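You operate a simulated robot arm through the tools that you are given. There is no shell and no other tool. Be economical: measure what you need, move in short steps, check, and stop when the job is done.

Carry out the task below with a simulated robot arm. There is one attempt and no reset: what you move stays moved.

TASK
Put the green month tag from the service bench top on top of the red block and the orange month tag on top of the tie carton.
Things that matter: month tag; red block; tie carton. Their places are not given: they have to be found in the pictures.

It is judged by the outcome, as a careful person would: the job done as asked, and still so three seconds after it is handed in. It fails if anything else is knocked over, pushed out of place, dropped, spilled or broken.

THE ROBOT
A 7-joint arm with a two-finger parallel gripper, fixed in place. Base frame: the origin is at the foot of the arm, x ahead of it, y to its left, z up; the work surface is at about z = 0. Lengths are in mm, angles in degrees, forces in N, time in s.
With the tool pointing down near the work surface it reaches from about 240 to 620 mm from the base axis. Its first joint turns from -66.0 to 66.0 degrees. Payload 2.6 kg.
Tool frame: the origin (TCP) lies between the finger pads and is the grasp point; the fingertips stand 30 mm ahead of it; z points along the fingers, y is the line along which they close. The gripper opens to 94 mm. The fingers are 28 mm wide and 10 mm thick; the gripper's body (50 by 96 mm) begins 55 mm behind the TCP.
Orientation is that of the tool frame in the base frame, as a unit quaternion [w, x, y, z]. With the fingers straight down and closing along the base's y, the tool's x points along the base's -x, its y along +y and its z along -z.

THE INTERFACE
- The arm moves only by the tool apply_moves. Its argument "plan" is a list of rows, each a list of 7 numbers: the shift along the base's x, y, z in units of 20 mm (1.0 is 20 mm), then the turn, a rotation vector about the base's x, y, z in units of 6 degrees (1.0 is 6 degrees), then the opening, from 0 (shut) to 1 (fully open). In form: [[tx, ty, tz, rx, ry, rz, grip], ...]. A call has 1 to 20 rows; each row shifts and turns the commanded pose from where the row before left it. A call with a number of a shift or a turn outside -1 to 1 is refused whole. A row lasts 0.2 s, in which the tool goes at most 50 mm and 8.6 degrees; a call with a longer step from one row to the next is refused whole, and so is a gripper value outside its range. A pose out of reach is approached as far as the arm can. The call stops where the force on the tool passes 40 N (or 10 N more than at its start, if that is more) or the arm is blocked; 0.2 s more then pass. The fingers move at their own pace (about 72 mm/s each) and stop on an object; they squeeze with about 40 N. The grip force told is the motor's: it shows also when the fingers shut on nothing. Time passes only in rows, and 0.2 s behind the last, so rows that do not move let the fingers close. It gives the time, the measured TCP pose, the force on the tool (base axes), the opening and the grip force at its end, in the units of the frame above (readings bear some noise).
- Cameras (640 x 400 px; columns grow to the right, rows downward): "scene" is fixed at [48.4, 458.6, 542.4]; the picture's right is [-0.47, -0.88, 0.00], its down [-0.59, 0.32, -0.74] and it looks along [0.65, -0.35, -0.67] (base axes); focal length 275 px, centre (320, 200). "wrist" rides on the gripper at [-37, 0, -58] in the tool frame; the picture's right is [0.00, -1.00, 0.00], its down [0.97, 0.00, -0.24] and it looks along [0.24, 0.00, 0.97] (tool axes); focal length 218 px, centre (320, 200).
- capture(camera): a new picture of that camera. No time passes.
- pixel_to_xyz(camera, pixels): for up to 12 pixels [column, row] of the newest picture of that camera ("zoom" is the newest enlarged one), the place [x, y, z] in the base frame of the surface seen there, good to about 2 mm, but the place of the scene camera against the robot may be out by one fixed shift of up to 18 mm in any direction. No time passes.
- inspect(camera, box): a new picture of the part [left, top, right, bottom] of that camera's present view, enlarged. No time passes.
- hand_in(): hands the job in; it is judged then, once.

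Work in short steps. Measure before you move; look again where a grasp or a placing could have gone wrong, and mend it. You have 60 turns and 30 pictures in all, the two below and enlarged ones among them. Open the gripper and draw the arm clear of the work before you hand the job in, unless the task says otherwise; then end with one line.

The tools are called after "Emit:" as name(argument=value, ...) on one line, values as JSON. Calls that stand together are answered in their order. apply_moves: Moves the arm, as the interface text tells. Its arguments: {"type":"object","properties":{"plan":{"type":"array","items":{"type":"array","items":{"type":"number"}}}},"required":["plan"]} The other tools are called the same way: capture (camera) takes a picture; pixel_to_xyz (camera, pixels) gives the place of the surface under pixels of a picture; inspect (camera, box) takes an enlarged picture of a part of a camera's view; hand_in () hands the job in.

At the start:

```text
t: 0.0
eef_pos: [278.9, 262.5, 308.0]
tool_rot: [0.001, 0.0, 1.0, 0.0]
force: [0.2, 0.2, 0.4]
width: 94.1
finger_force: 0.1
```

scene: 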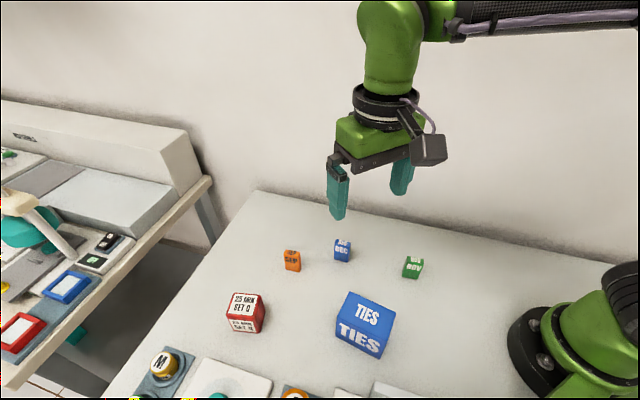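
wrist: 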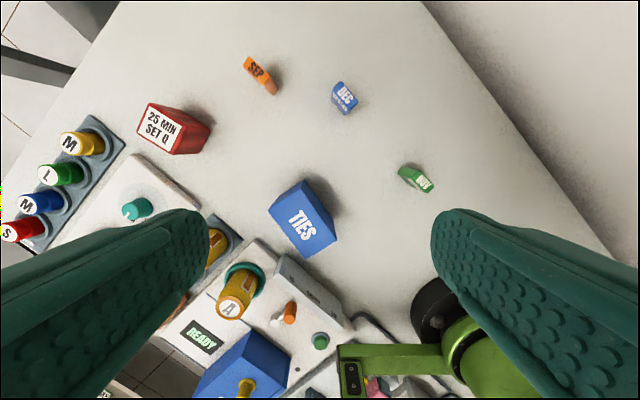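

The pictures show the green tag (wrist 416,178), orange tag (260,75), red block (175,128) and tie carton (303,220). I'll measure them with both cameras.

Emit:
pixel_to_xyz(camera="wrist", pixels=[[403, 171], [429, 188], [420, 181], [247, 65], [272, 90], [255, 69], [145, 105], [165, 125], [190, 140], [303, 225], [290, 200], [500, 100]])

Emit:
inspect(camera="wrist", box=[220, 40, 460, 270])

Emit:
inspect(camera="scene", box=[210, 220, 450, 370])

```text
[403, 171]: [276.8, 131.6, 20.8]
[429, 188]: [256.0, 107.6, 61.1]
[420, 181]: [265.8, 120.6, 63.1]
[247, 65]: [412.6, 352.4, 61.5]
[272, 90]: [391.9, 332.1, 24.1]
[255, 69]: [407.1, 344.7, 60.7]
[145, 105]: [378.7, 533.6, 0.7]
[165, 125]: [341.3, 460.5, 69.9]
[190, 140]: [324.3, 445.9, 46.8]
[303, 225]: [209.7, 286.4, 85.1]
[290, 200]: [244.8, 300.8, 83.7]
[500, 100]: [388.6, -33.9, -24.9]
```

```text
1.74 times, centred on (340, 155) of wrist
```

zoom: 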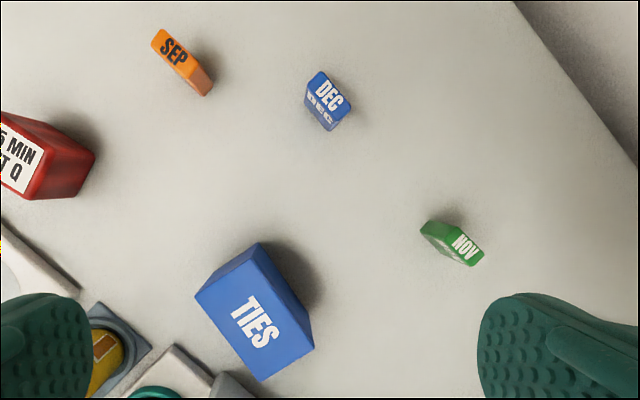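

```text
2.67 times, centred on (330, 295) of scene
```

zoom: 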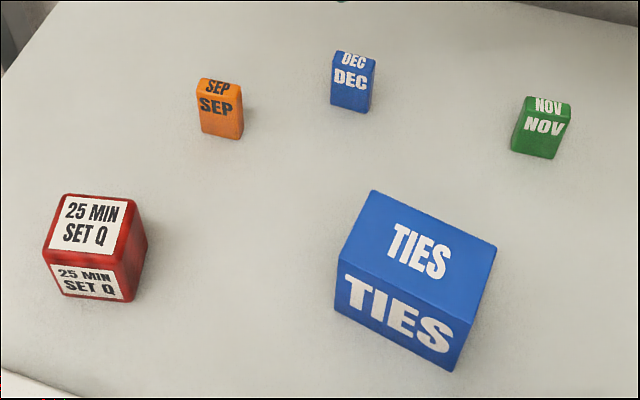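

I'll measure the tag tops and block tops in the enlarged scene view.

Emit:
pixel_to_xyz(camera="zoom", pixels=[[525, 100], [568, 105], [567, 117], [524, 113], [200, 82], [236, 81], [241, 93], [205, 94], [66, 197], [126, 200], [114, 260], [48, 248]])

Emit:
pixel_to_xyz(camera="zoom", pixels=[[374, 194], [493, 247], [470, 318], [342, 266], [300, 150], [515, 150], [550, 154], [204, 130], [236, 136]])

Emit:
inspect(camera="wrist", box=[380, 150, 460, 200])

```text
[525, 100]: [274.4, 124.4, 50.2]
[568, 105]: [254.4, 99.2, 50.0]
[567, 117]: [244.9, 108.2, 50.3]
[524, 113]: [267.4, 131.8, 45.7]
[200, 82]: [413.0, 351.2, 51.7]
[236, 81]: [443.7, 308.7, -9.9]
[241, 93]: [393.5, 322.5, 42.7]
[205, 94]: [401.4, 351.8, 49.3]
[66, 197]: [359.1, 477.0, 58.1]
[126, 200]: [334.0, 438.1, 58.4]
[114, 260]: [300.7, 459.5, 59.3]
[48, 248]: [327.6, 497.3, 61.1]
```

```text
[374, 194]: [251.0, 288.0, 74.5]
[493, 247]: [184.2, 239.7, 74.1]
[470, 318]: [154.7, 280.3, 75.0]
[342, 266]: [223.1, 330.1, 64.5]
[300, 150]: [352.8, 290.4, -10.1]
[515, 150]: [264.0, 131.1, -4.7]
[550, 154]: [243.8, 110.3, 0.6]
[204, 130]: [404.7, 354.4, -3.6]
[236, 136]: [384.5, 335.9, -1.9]
```

```text
8.00 times, centred on (420, 175) of wrist
```

zoom: 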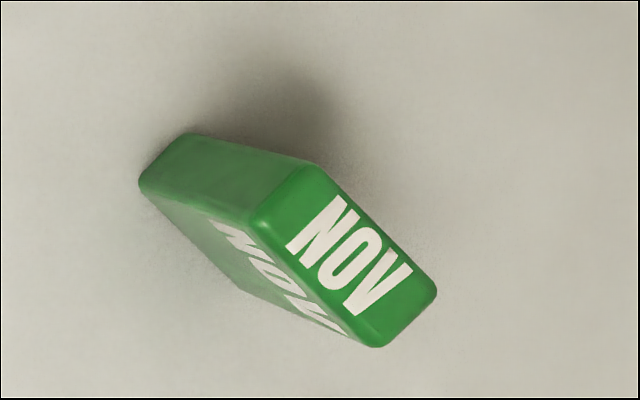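

Green's top corners show at about (310,168),(432,290),(378,343),(255,222) in the enlargement; I measure these.

Emit:
pixel_to_xyz(camera="zoom", pixels=[[310, 173], [428, 290], [378, 338], [260, 222], [342, 255], [143, 190], [190, 138]])

Emit:
inspect(camera="wrist", box=[220, 50, 300, 100])

```text
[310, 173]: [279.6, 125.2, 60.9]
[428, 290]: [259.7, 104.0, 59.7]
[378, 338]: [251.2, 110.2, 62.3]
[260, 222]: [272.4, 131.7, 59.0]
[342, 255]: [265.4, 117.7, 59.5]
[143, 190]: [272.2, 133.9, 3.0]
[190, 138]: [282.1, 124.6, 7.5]
```

```text
8.00 times, centred on (260, 75) of wrist
```

zoom: 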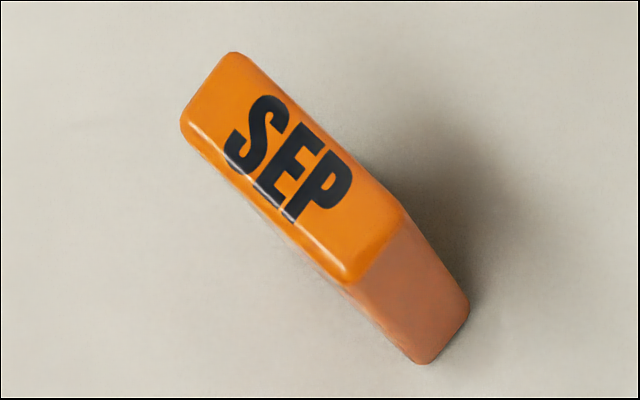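

Emit:
pixel_to_xyz(camera="zoom", pixels=[[235, 57], [398, 210], [350, 275], [186, 125], [292, 165], [465, 305], [422, 360]])

Emit:
inspect(camera="wrist", box=[120, 85, 360, 275])

```text
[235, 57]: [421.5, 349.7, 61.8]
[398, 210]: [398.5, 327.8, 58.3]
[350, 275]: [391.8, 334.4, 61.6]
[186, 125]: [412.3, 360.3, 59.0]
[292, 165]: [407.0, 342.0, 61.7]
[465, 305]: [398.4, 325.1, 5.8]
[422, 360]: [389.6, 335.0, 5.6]
```

```text
2.11 times, centred on (240, 180) of wrist
```

zoom: 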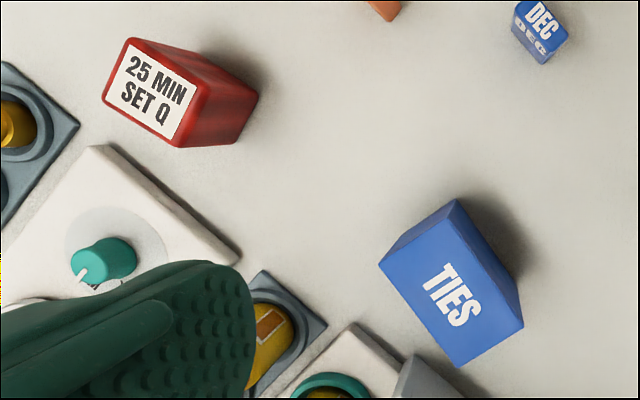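

Emit:
pixel_to_xyz(camera="zoom", pixels=[[130, 42], [206, 83], [180, 143], [106, 97], [155, 92], [455, 203], [382, 263], [459, 362], [519, 322], [418, 230], [450, 300]])

```text
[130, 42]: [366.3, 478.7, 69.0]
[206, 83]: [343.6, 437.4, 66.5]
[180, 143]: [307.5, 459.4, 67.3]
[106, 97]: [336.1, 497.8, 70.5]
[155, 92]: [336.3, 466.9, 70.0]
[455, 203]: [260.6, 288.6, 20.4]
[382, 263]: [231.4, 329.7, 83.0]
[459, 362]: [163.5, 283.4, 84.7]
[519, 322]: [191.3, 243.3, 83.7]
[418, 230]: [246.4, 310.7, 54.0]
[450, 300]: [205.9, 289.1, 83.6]
```

Wrist measurements: green tag centred at (265.7,117.8), top 61, thin axis at about 135°. Orange is at (406,343) with the same axis. Red top centre is (338,468.5), z 69.5; carton top centre is (210.5,285), z 84. I move above green, turned +46°.

Emit:
apply_moves(plan=[[-0.06, -0.6577, -0.9, 0, 0, 0.697, 0.6], [-0.06, -0.6577, -0.9, 0, 0, 0.697, 0.6], [-0.06, -0.6577, -0.9, 0, 0, 0.697, 0.6], [-0.06, -0.6577, -0.9, 0, 0, 0.697, 0.6], [-0.06, -0.6577, -0.9, 0, 0, 0.697, 0.6], [-0.06, -0.6577, -0.9, 0, 0, 0.697, 0.6], [-0.06, -0.6577, -0.9, 0, 0, 0.697, 0.6], [-0.06, -0.6577, -0.9, 0, 0, 0.697, 0.6], [-0.06, -0.6577, -0.9, 0, 0, 0.697, 0.6], [-0.06, -0.6577, -0.9, 0, 0, 0.697, 0.6], [-0.06, -0.6577, -0.9, 0, 0, 0.697, 0.6], [0, 0, 0, 0, 0, 0, 0.6]])

Emit:
capture(camera="wrist")

```text
t: 2.6
eef_pos: [264.6, 117.9, 110.6]
tool_rot: [0.0, -0.391, 0.92, 0.0]
force: [1.1, 0.2, 0.5]
width: 56.5
finger_force: 0.0
```

```text
22 pictures are left
```

wrist: 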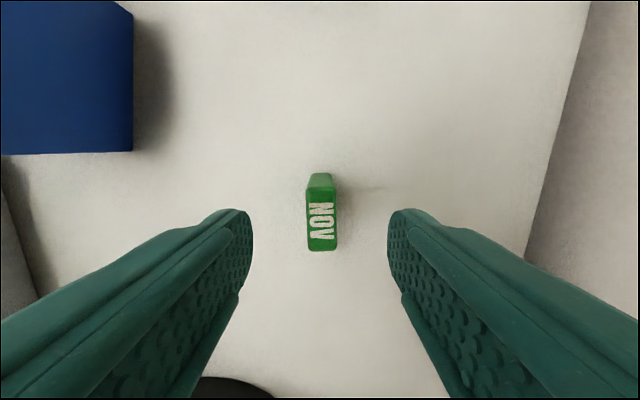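

The tag is centred between the fingers and aligned; I check its top centre precisely.

Emit:
pixel_to_xyz(camera="wrist", pixels=[[322, 192], [323, 246], [308, 220], [335, 220]])

```text
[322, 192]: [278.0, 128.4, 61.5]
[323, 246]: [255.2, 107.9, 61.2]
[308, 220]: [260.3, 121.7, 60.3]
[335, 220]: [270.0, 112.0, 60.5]
```

Centre (266,117.5) agrees. I descend to z≈40 and close.

Emit:
apply_moves(plan=[[0.07, 0, -0.9, 0, 0, 0, 0.6], [0, 0, -0.9, 0, 0, 0, 0.6], [0, 0, -0.9, 0, 0, 0, 0.6], [0, 0, -0.8, 0, 0, 0, 0.6], [0, 0, 0, 0, 0, 0, 0.6], [0, 0, 0, 0, 0, 0, 0.0], [0, 0, 0, 0, 0, 0, 0.0], [0, 0, 0, 0, 0, 0, 0.0], [0, 0, 0, 0, 0, 0, 0.0]])

```text
t: 4.6
eef_pos: [265.6, 118.0, 41.2]
tool_rot: [0.0, -0.391, 0.92, 0.0]
force: [0.8, 0.4, 0.3]
width: 19.3
finger_force: 40.1
```

Held (width 19.3, 40 N). I lift straight up, then carry toward the red block.

Emit:
apply_moves(plan=[[0, 0, 0.5, 0, 0, 0, 0], [0, 0, 1, 0, 0, 0, 0], [0, 0, 1, 0, 0, 0, 0], [0, 0, 1, 0, 0, 0, 0], [0, 0, 1, 0, 0, 0, 0], [0, 0, 1, 0, 0, 0, 0], [0, 0, 1, 0, 0, 0, 0], [0, 0, 1, 0, 0, 0, 0], [0.2, 0.9, 0, 0, 0, 0, 0], [0.2, 0.975, 0, 0, 0, 0, 0], [0.2, 0.975, 0, 0, 0, 0, 0], [0.2, 0.975, 0, 0, 0, 0, 0], [0.2, 0.975, 0, 0, 0, 0, 0], [0.2, 0.975, 0, 0, 0, 0, 0], [0.2, 0.975, 0, 0, 0, 0, 0], [0.2, 0.975, 0, 0, 0, 0, 0]])

Emit:
capture(camera="wrist")

```text
t: 8.0
eef_pos: [299.0, 273.6, 189.7]
tool_rot: [0.0, -0.39, 0.921, 0.0]
force: [0.8, 1.2, 0.0]
width: 19.1
finger_force: 40.0
```

```text
21 pictures are left
```

wrist: 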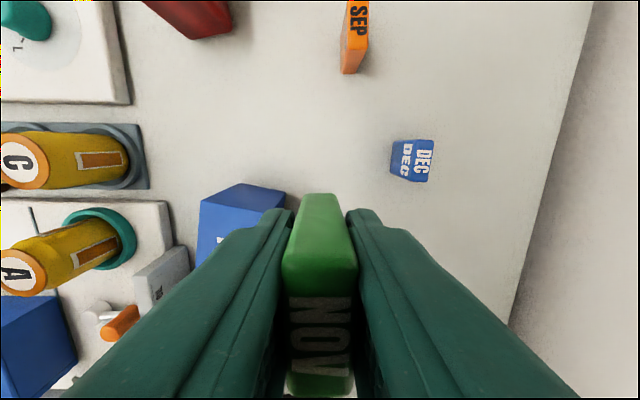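

The tag is held upright. I continue to above the red block.

Emit:
apply_moves(plan=[[0.195, 0.975, 0, 0, 0, 0, 0], [0.195, 0.975, 0, 0, 0, 0, 0], [0.195, 0.975, 0, 0, 0, 0, 0], [0.195, 0.975, 0, 0, 0, 0, 0], [0.195, 0.975, 0, 0, 0, 0, 0], [0.195, 0.975, 0, 0, 0, 0, 0], [0.195, 0.975, 0, 0, 0, 0, 0], [0.195, 0.975, 0, 0, 0, 0, 0], [0.195, 0.975, 0, 0, 0, 0, 0], [0.195, 0.975, 0, 0, 0, 0, 0], [0, 0, -1, 0, 0, 0, 0], [0, 0, -1, 0, 0, 0, 0], [0, 0, -1, 0, 0, 0, 0], [0, 0, 0, 0, 0, 0, 0]])

Emit:
capture(camera="wrist")

Emit:
inspect(camera="scene", box=[170, 200, 330, 350])

```text
t: 11.0
eef_pos: [337.0, 466.7, 130.2]
tool_rot: [0.0, -0.39, 0.921, 0.0]
force: [1.1, -0.9, 0.2]
width: 19.3
finger_force: 39.9
```

```text
20 pictures are left
```

wrist: 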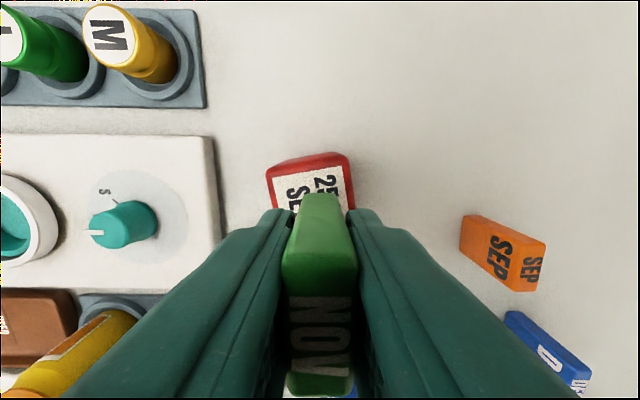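

```text
2.67 times, centred on (250, 275) of scene
```

zoom: 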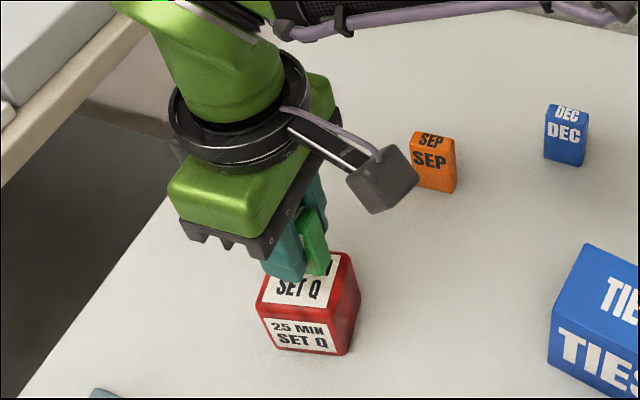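

I check the red block's far top edge (268,170)-(348,156) from this wrist view to confirm its place.

Emit:
pixel_to_xyz(camera="wrist", pixels=[[269, 170], [348, 156], [271, 190], [340, 170], [320, 200], [320, 225]])

```text
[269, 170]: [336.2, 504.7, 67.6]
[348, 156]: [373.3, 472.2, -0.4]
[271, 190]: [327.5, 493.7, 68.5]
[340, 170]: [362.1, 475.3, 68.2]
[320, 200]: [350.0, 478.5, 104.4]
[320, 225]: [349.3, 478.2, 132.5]
```

Consistent with the earlier measure. I lower gently to contact, expected at TCP z≈110.5.

Emit:
apply_moves(plan=[[0.06, 0.08, -0.5, 0, 0, 0, 0], [0, 0, -0.3, 0, 0, 0, 0], [0, 0, -0.1, 0, 0, 0, 0], [0, 0, 0, 0, 0, 0, 0]])

```text
t: 12.0
eef_pos: [337.4, 468.5, 112.0]
tool_rot: [0.0, -0.391, 0.92, 0.0]
force: [0.3, 1.0, -0.4]
width: 19.3
finger_force: 39.8
```

Emit:
apply_moves(plan=[[0, 0, -0.05, 0, 0, 0, 0], [0, 0, 0, 0, 0, 0, 0]])

Emit:
inspect(camera="scene", box=[210, 260, 290, 340])

```text
t: 12.6
eef_pos: [338.9, 468.3, 111.9]
tool_rot: [0.0, -0.392, 0.92, 0.0]
force: [1.2, 0.1, 0.4]
width: 19.2
finger_force: 40.3
```

```text
5.00 times, centred on (250, 300) of scene
```

zoom: 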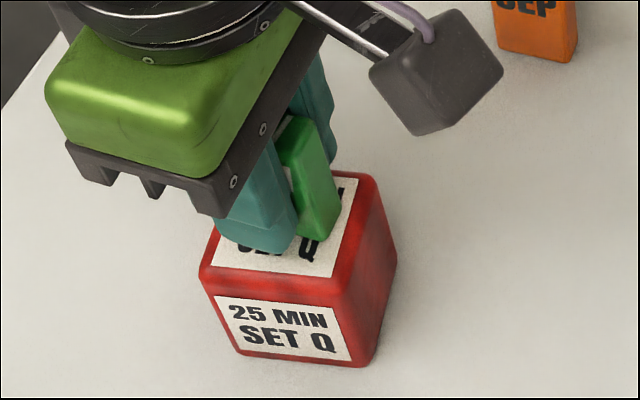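

Not yet in contact (no force); I go down in 1 mm steps.

Emit:
apply_moves(plan=[[0, 0, -0.05, 0, 0, 0, 0], [0, 0, 0, 0, 0, 0, 0]])

```text
t: 13.2
eef_pos: [338.7, 468.9, 112.0]
tool_rot: [0.001, -0.391, 0.92, 0.0]
force: [-0.6, -0.6, 2.0]
width: 19.2
finger_force: 40.1
```

Emit:
apply_moves(plan=[[0, 0, -0.05, 0, 0, 0, 0], [0, 0, 0, 0, 0, 0, 0]])

```text
t: 13.8
eef_pos: [339.3, 469.2, 109.7]
tool_rot: [0.001, -0.391, 0.92, 0.0]
force: [-1.4, -2.3, 10.4]
width: 19.3
finger_force: 39.7
```

Contact (10 N up). I release and rise straight up.

Emit:
apply_moves(plan=[[0, 0, 0.03, 0, 0, 0, 0.25], [0, 0, 0, 0, 0, 0, 0.35], [0, 0, 0, 0, 0, 0, 0.5], [0, 0, 0.5, 0, 0, 0, 0.5], [0, 0, 1, 0, 0, 0, 0.5], [0, 0, 1, 0, 0, 0, 0.5], [0, 0, 1, 0, 0, 0, 0.5], [0, 0, 1, 0, 0, 0, 0.5]])

Emit:
capture(camera="wrist")

Emit:
inspect(camera="scene", box=[190, 200, 350, 350])

```text
t: 15.6
eef_pos: [338.0, 468.7, 201.4]
tool_rot: [0.0, -0.391, 0.92, 0.0]
force: [-0.5, -0.4, -0.4]
width: 46.9
finger_force: 0.0
```

```text
17 pictures are left
```

wrist: 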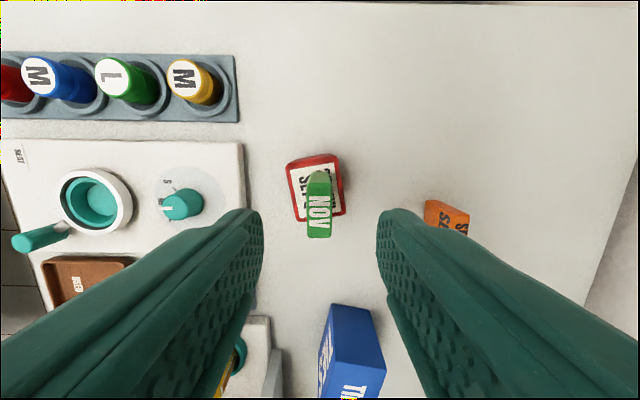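

```text
2.67 times, centred on (270, 275) of scene
```

zoom: 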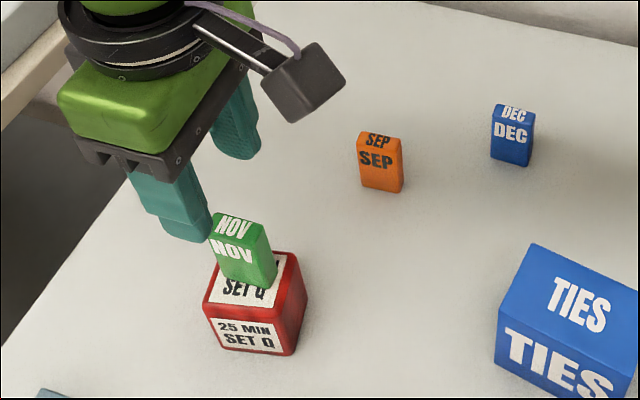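

Green stands on the red block. I go over the orange tag (406,343), staying high first.

Emit:
apply_moves(plan=[[0.486, -0.9, 0, 0, 0, 0, 0.6], [0.486, -0.9, 0, 0, 0, 0, 0.6], [0.486, -0.9, 0, 0, 0, 0, 0.6], [0.486, -0.9, 0, 0, 0, 0, 0.6], [0.486, -0.9, 0, 0, 0, 0, 0.6], [0.486, -0.9, 0, 0, 0, 0, 0.6], [0.486, -0.9, 0, 0, 0, 0, 0.6], [0, 0, -1, 0, 0, 0, 0.6], [0, 0, -1, 0, 0, 0, 0.6], [0, 0, -1, 0, 0, 0, 0.6], [0, 0, -1, 0, 0, 0, 0.6], [0, 0, 0, 0, 0, 0, 0.6]])

Emit:
capture(camera="wrist")

```text
t: 18.2
eef_pos: [405.7, 342.0, 119.2]
tool_rot: [0.0, -0.39, 0.921, 0.0]
force: [0.0, 0.0, -0.2]
width: 56.1
finger_force: 0.1
```

```text
15 pictures are left
```

wrist: 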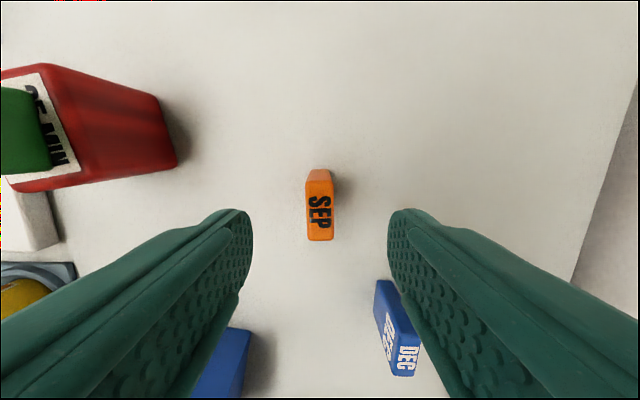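

Orange is aligned; I check its centre and how near DEC is to the right finger.

Emit:
pixel_to_xyz(camera="wrist", pixels=[[319, 187], [320, 237], [307, 212], [332, 212], [378, 283], [392, 287], [398, 350], [412, 372]])

```text
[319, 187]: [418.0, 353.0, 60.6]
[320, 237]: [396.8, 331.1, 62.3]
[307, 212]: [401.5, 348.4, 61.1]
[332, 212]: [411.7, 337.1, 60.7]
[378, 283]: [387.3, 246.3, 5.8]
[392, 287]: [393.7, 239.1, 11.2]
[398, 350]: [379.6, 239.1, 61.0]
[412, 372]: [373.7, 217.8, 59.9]
```

Centre is (407,342) and DEC is far enough. I descend and grip.

Emit:
apply_moves(plan=[[0.06, 0, -1, 0, 0, 0, 0.6], [0, 0, -1, 0, 0, 0, 0.6], [0, 0, -1, 0, 0, 0, 0.6], [0, 0, -0.9, 0, 0, 0, 0.6], [0, 0, 0, 0, 0, 0, 0.6], [0, 0, 0, 0, 0, 0, 0], [0, 0, 0, 0, 0, 0, 0], [0, 0, 0, 0, 0, 0, 0], [0, 0, 0, 0, 0, 0, 0]])

```text
t: 20.2
eef_pos: [406.8, 342.6, 42.8]
tool_rot: [0.0, -0.392, 0.92, 0.0]
force: [-0.4, 0.6, 0.4]
width: 19.3
finger_force: 39.9
```

Held. I lift to about z 190 and carry to above the carton (210.5,285).

Emit:
apply_moves(plan=[[0, 0, 0.4, 0, 0, 0, 0], [0, 0, 1, 0, 0, 0, 0], [0, 0, 1, 0, 0, 0, 0], [0, 0, 1, 0, 0, 0, 0], [0, 0, 1, 0, 0, 0, 0], [0, 0, 1, 0, 0, 0, 0], [0, 0, 1, 0, 0, 0, 0], [0, 0, 1, 0, 0, 0, 0], [-0.98, -0.288, 0, 0, 0, 0, 0], [-0.98, -0.288, 0, 0, 0, 0, 0], [-0.98, -0.288, 0, 0, 0, 0, 0], [-0.98, -0.288, 0, 0, 0, 0, 0], [-0.98, -0.288, 0, 0, 0, 0, 0], [-0.98, -0.288, 0, 0, 0, 0, 0], [-0.98, -0.288, 0, 0, 0, 0, 0], [-0.98, -0.288, 0, 0, 0, 0, 0], [-0.98, -0.288, 0, 0, 0, 0, 0], [-0.98, -0.288, 0, 0, 0, 0, 0], [0, 0, -0.5, 0, 0, 0, 0], [0, 0, -0.5, 0, 0, 0, 0]])

Emit:
capture(camera="wrist")

Emit:
inspect(camera="scene", box=[210, 200, 450, 370])

```text
t: 24.4
eef_pos: [211.7, 285.0, 168.9]
tool_rot: [0.0, -0.391, 0.92, -0.001]
force: [0.3, -0.1, -0.7]
width: 19.2
finger_force: 40.0
```

```text
14 pictures are left
```

wrist: 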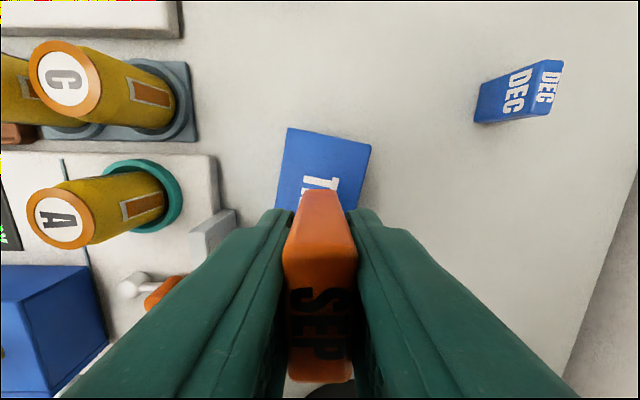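

```text
2.35 times, centred on (330, 285) of scene
```

zoom: 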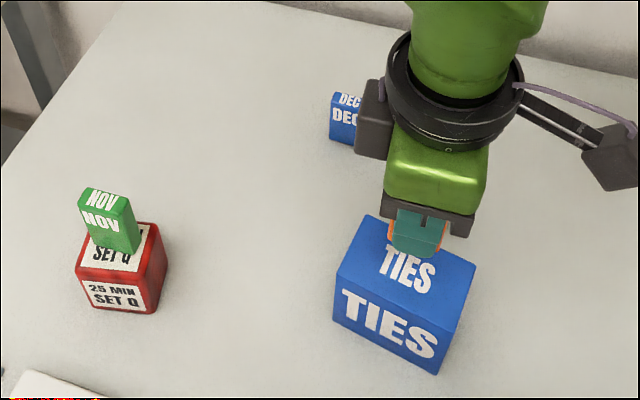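

Placement is over the carton. I check its far corners and lower to just above contact (expected TCP z≈126.5).

Emit:
pixel_to_xyz(camera="wrist", pixels=[[293, 133], [366, 149], [281, 200], [340, 170]])

Emit:
apply_moves(plan=[[0, 0, -0.7, 0, 0, 0, 0], [0, 0, -0.7, 0, 0, 0, 0], [0, 0, -0.5, 0, 0, 0, 0], [0, 0, -0.1, 0, 0, 0, 0], [0, 0, 0, 0, 0, 0, 0]])

```text
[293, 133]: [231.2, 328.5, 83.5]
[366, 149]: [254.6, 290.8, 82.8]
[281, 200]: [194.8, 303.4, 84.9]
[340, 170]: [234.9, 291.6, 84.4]
```

```text
t: 25.6
eef_pos: [210.9, 287.0, 130.2]
tool_rot: [0.0, -0.391, 0.921, 0.0]
force: [-0.2, 0.1, 0.1]
width: 19.4
finger_force: 39.9
```

No contact yet; I continue in small steps.

Emit:
apply_moves(plan=[[0, 0, -0.1, 0, 0, 0, 0], [0, 0, -0.05, 0, 0, 0, 0], [0, 0, 0, 0, 0, 0, 0]])

```text
t: 26.4
eef_pos: [211.6, 286.2, 126.8]
tool_rot: [0.001, -0.391, 0.921, 0.0]
force: [-2.3, -2.5, 11.0]
width: 18.9
finger_force: 40.4
```

Contact (11 N). I release and rise.

Emit:
apply_moves(plan=[[0, 0, 0.03, 0, 0, 0, 0.25], [0, 0, 0, 0, 0, 0, 0.35], [0, 0, 0, 0, 0, 0, 0.5], [0, 0, 0.5, 0, 0, 0, 0.5], [0, 0, 1, 0, 0, 0, 0.5], [0, 0, 1, 0, 0, 0, 0.5], [0, 0, 1, 0, 0, 0, 0.5], [0, 0, 1, 0, 0, 0, 0.5], [0, 0, 1, 0, 0, 0, 0.5], [0, 0, 1, 0, 0, 0, 0.5], [0.9, -0.5, 0.5, 0, 0, 0, 0.5], [0.9, -0.5, 0.5, 0, 0, 0, 0.5], [0.9, -0.5, 0, 0, 0, 0, 0.5], [0.9, -0.5, 0, 0, 0, 0, 0.5], [0.9, -0.5, 0, 0, 0, 0, 0.5]])

Emit:
capture(camera="scene")

Emit:
capture(camera="wrist")

```text
t: 29.6
eef_pos: [301.3, 234.1, 277.8]
tool_rot: [0.0, -0.39, 0.921, 0.0]
force: [-0.4, -0.3, -0.1]
width: 46.9
finger_force: 0.0
```

```text
12 pictures are left
```

scene: 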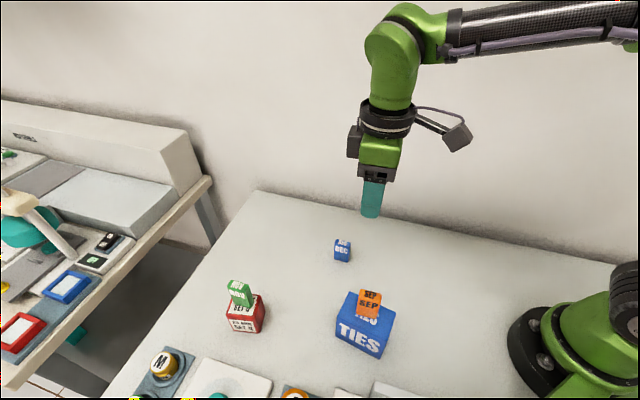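

```text
11 pictures are left
```

wrist: 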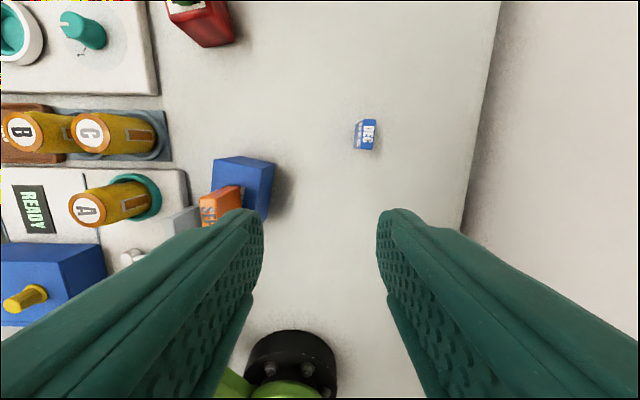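

Both tags stand on their targets, and the DEC tag is where it was. The gripper is open and clear, so I hand in.

Emit:
hand_in()

```text
The job is handed in.
```

The green NOV tag is standing on the red block and the orange SEP tag on the tie carton; nothing else was disturbed in the last pictures, and the job is handed in.
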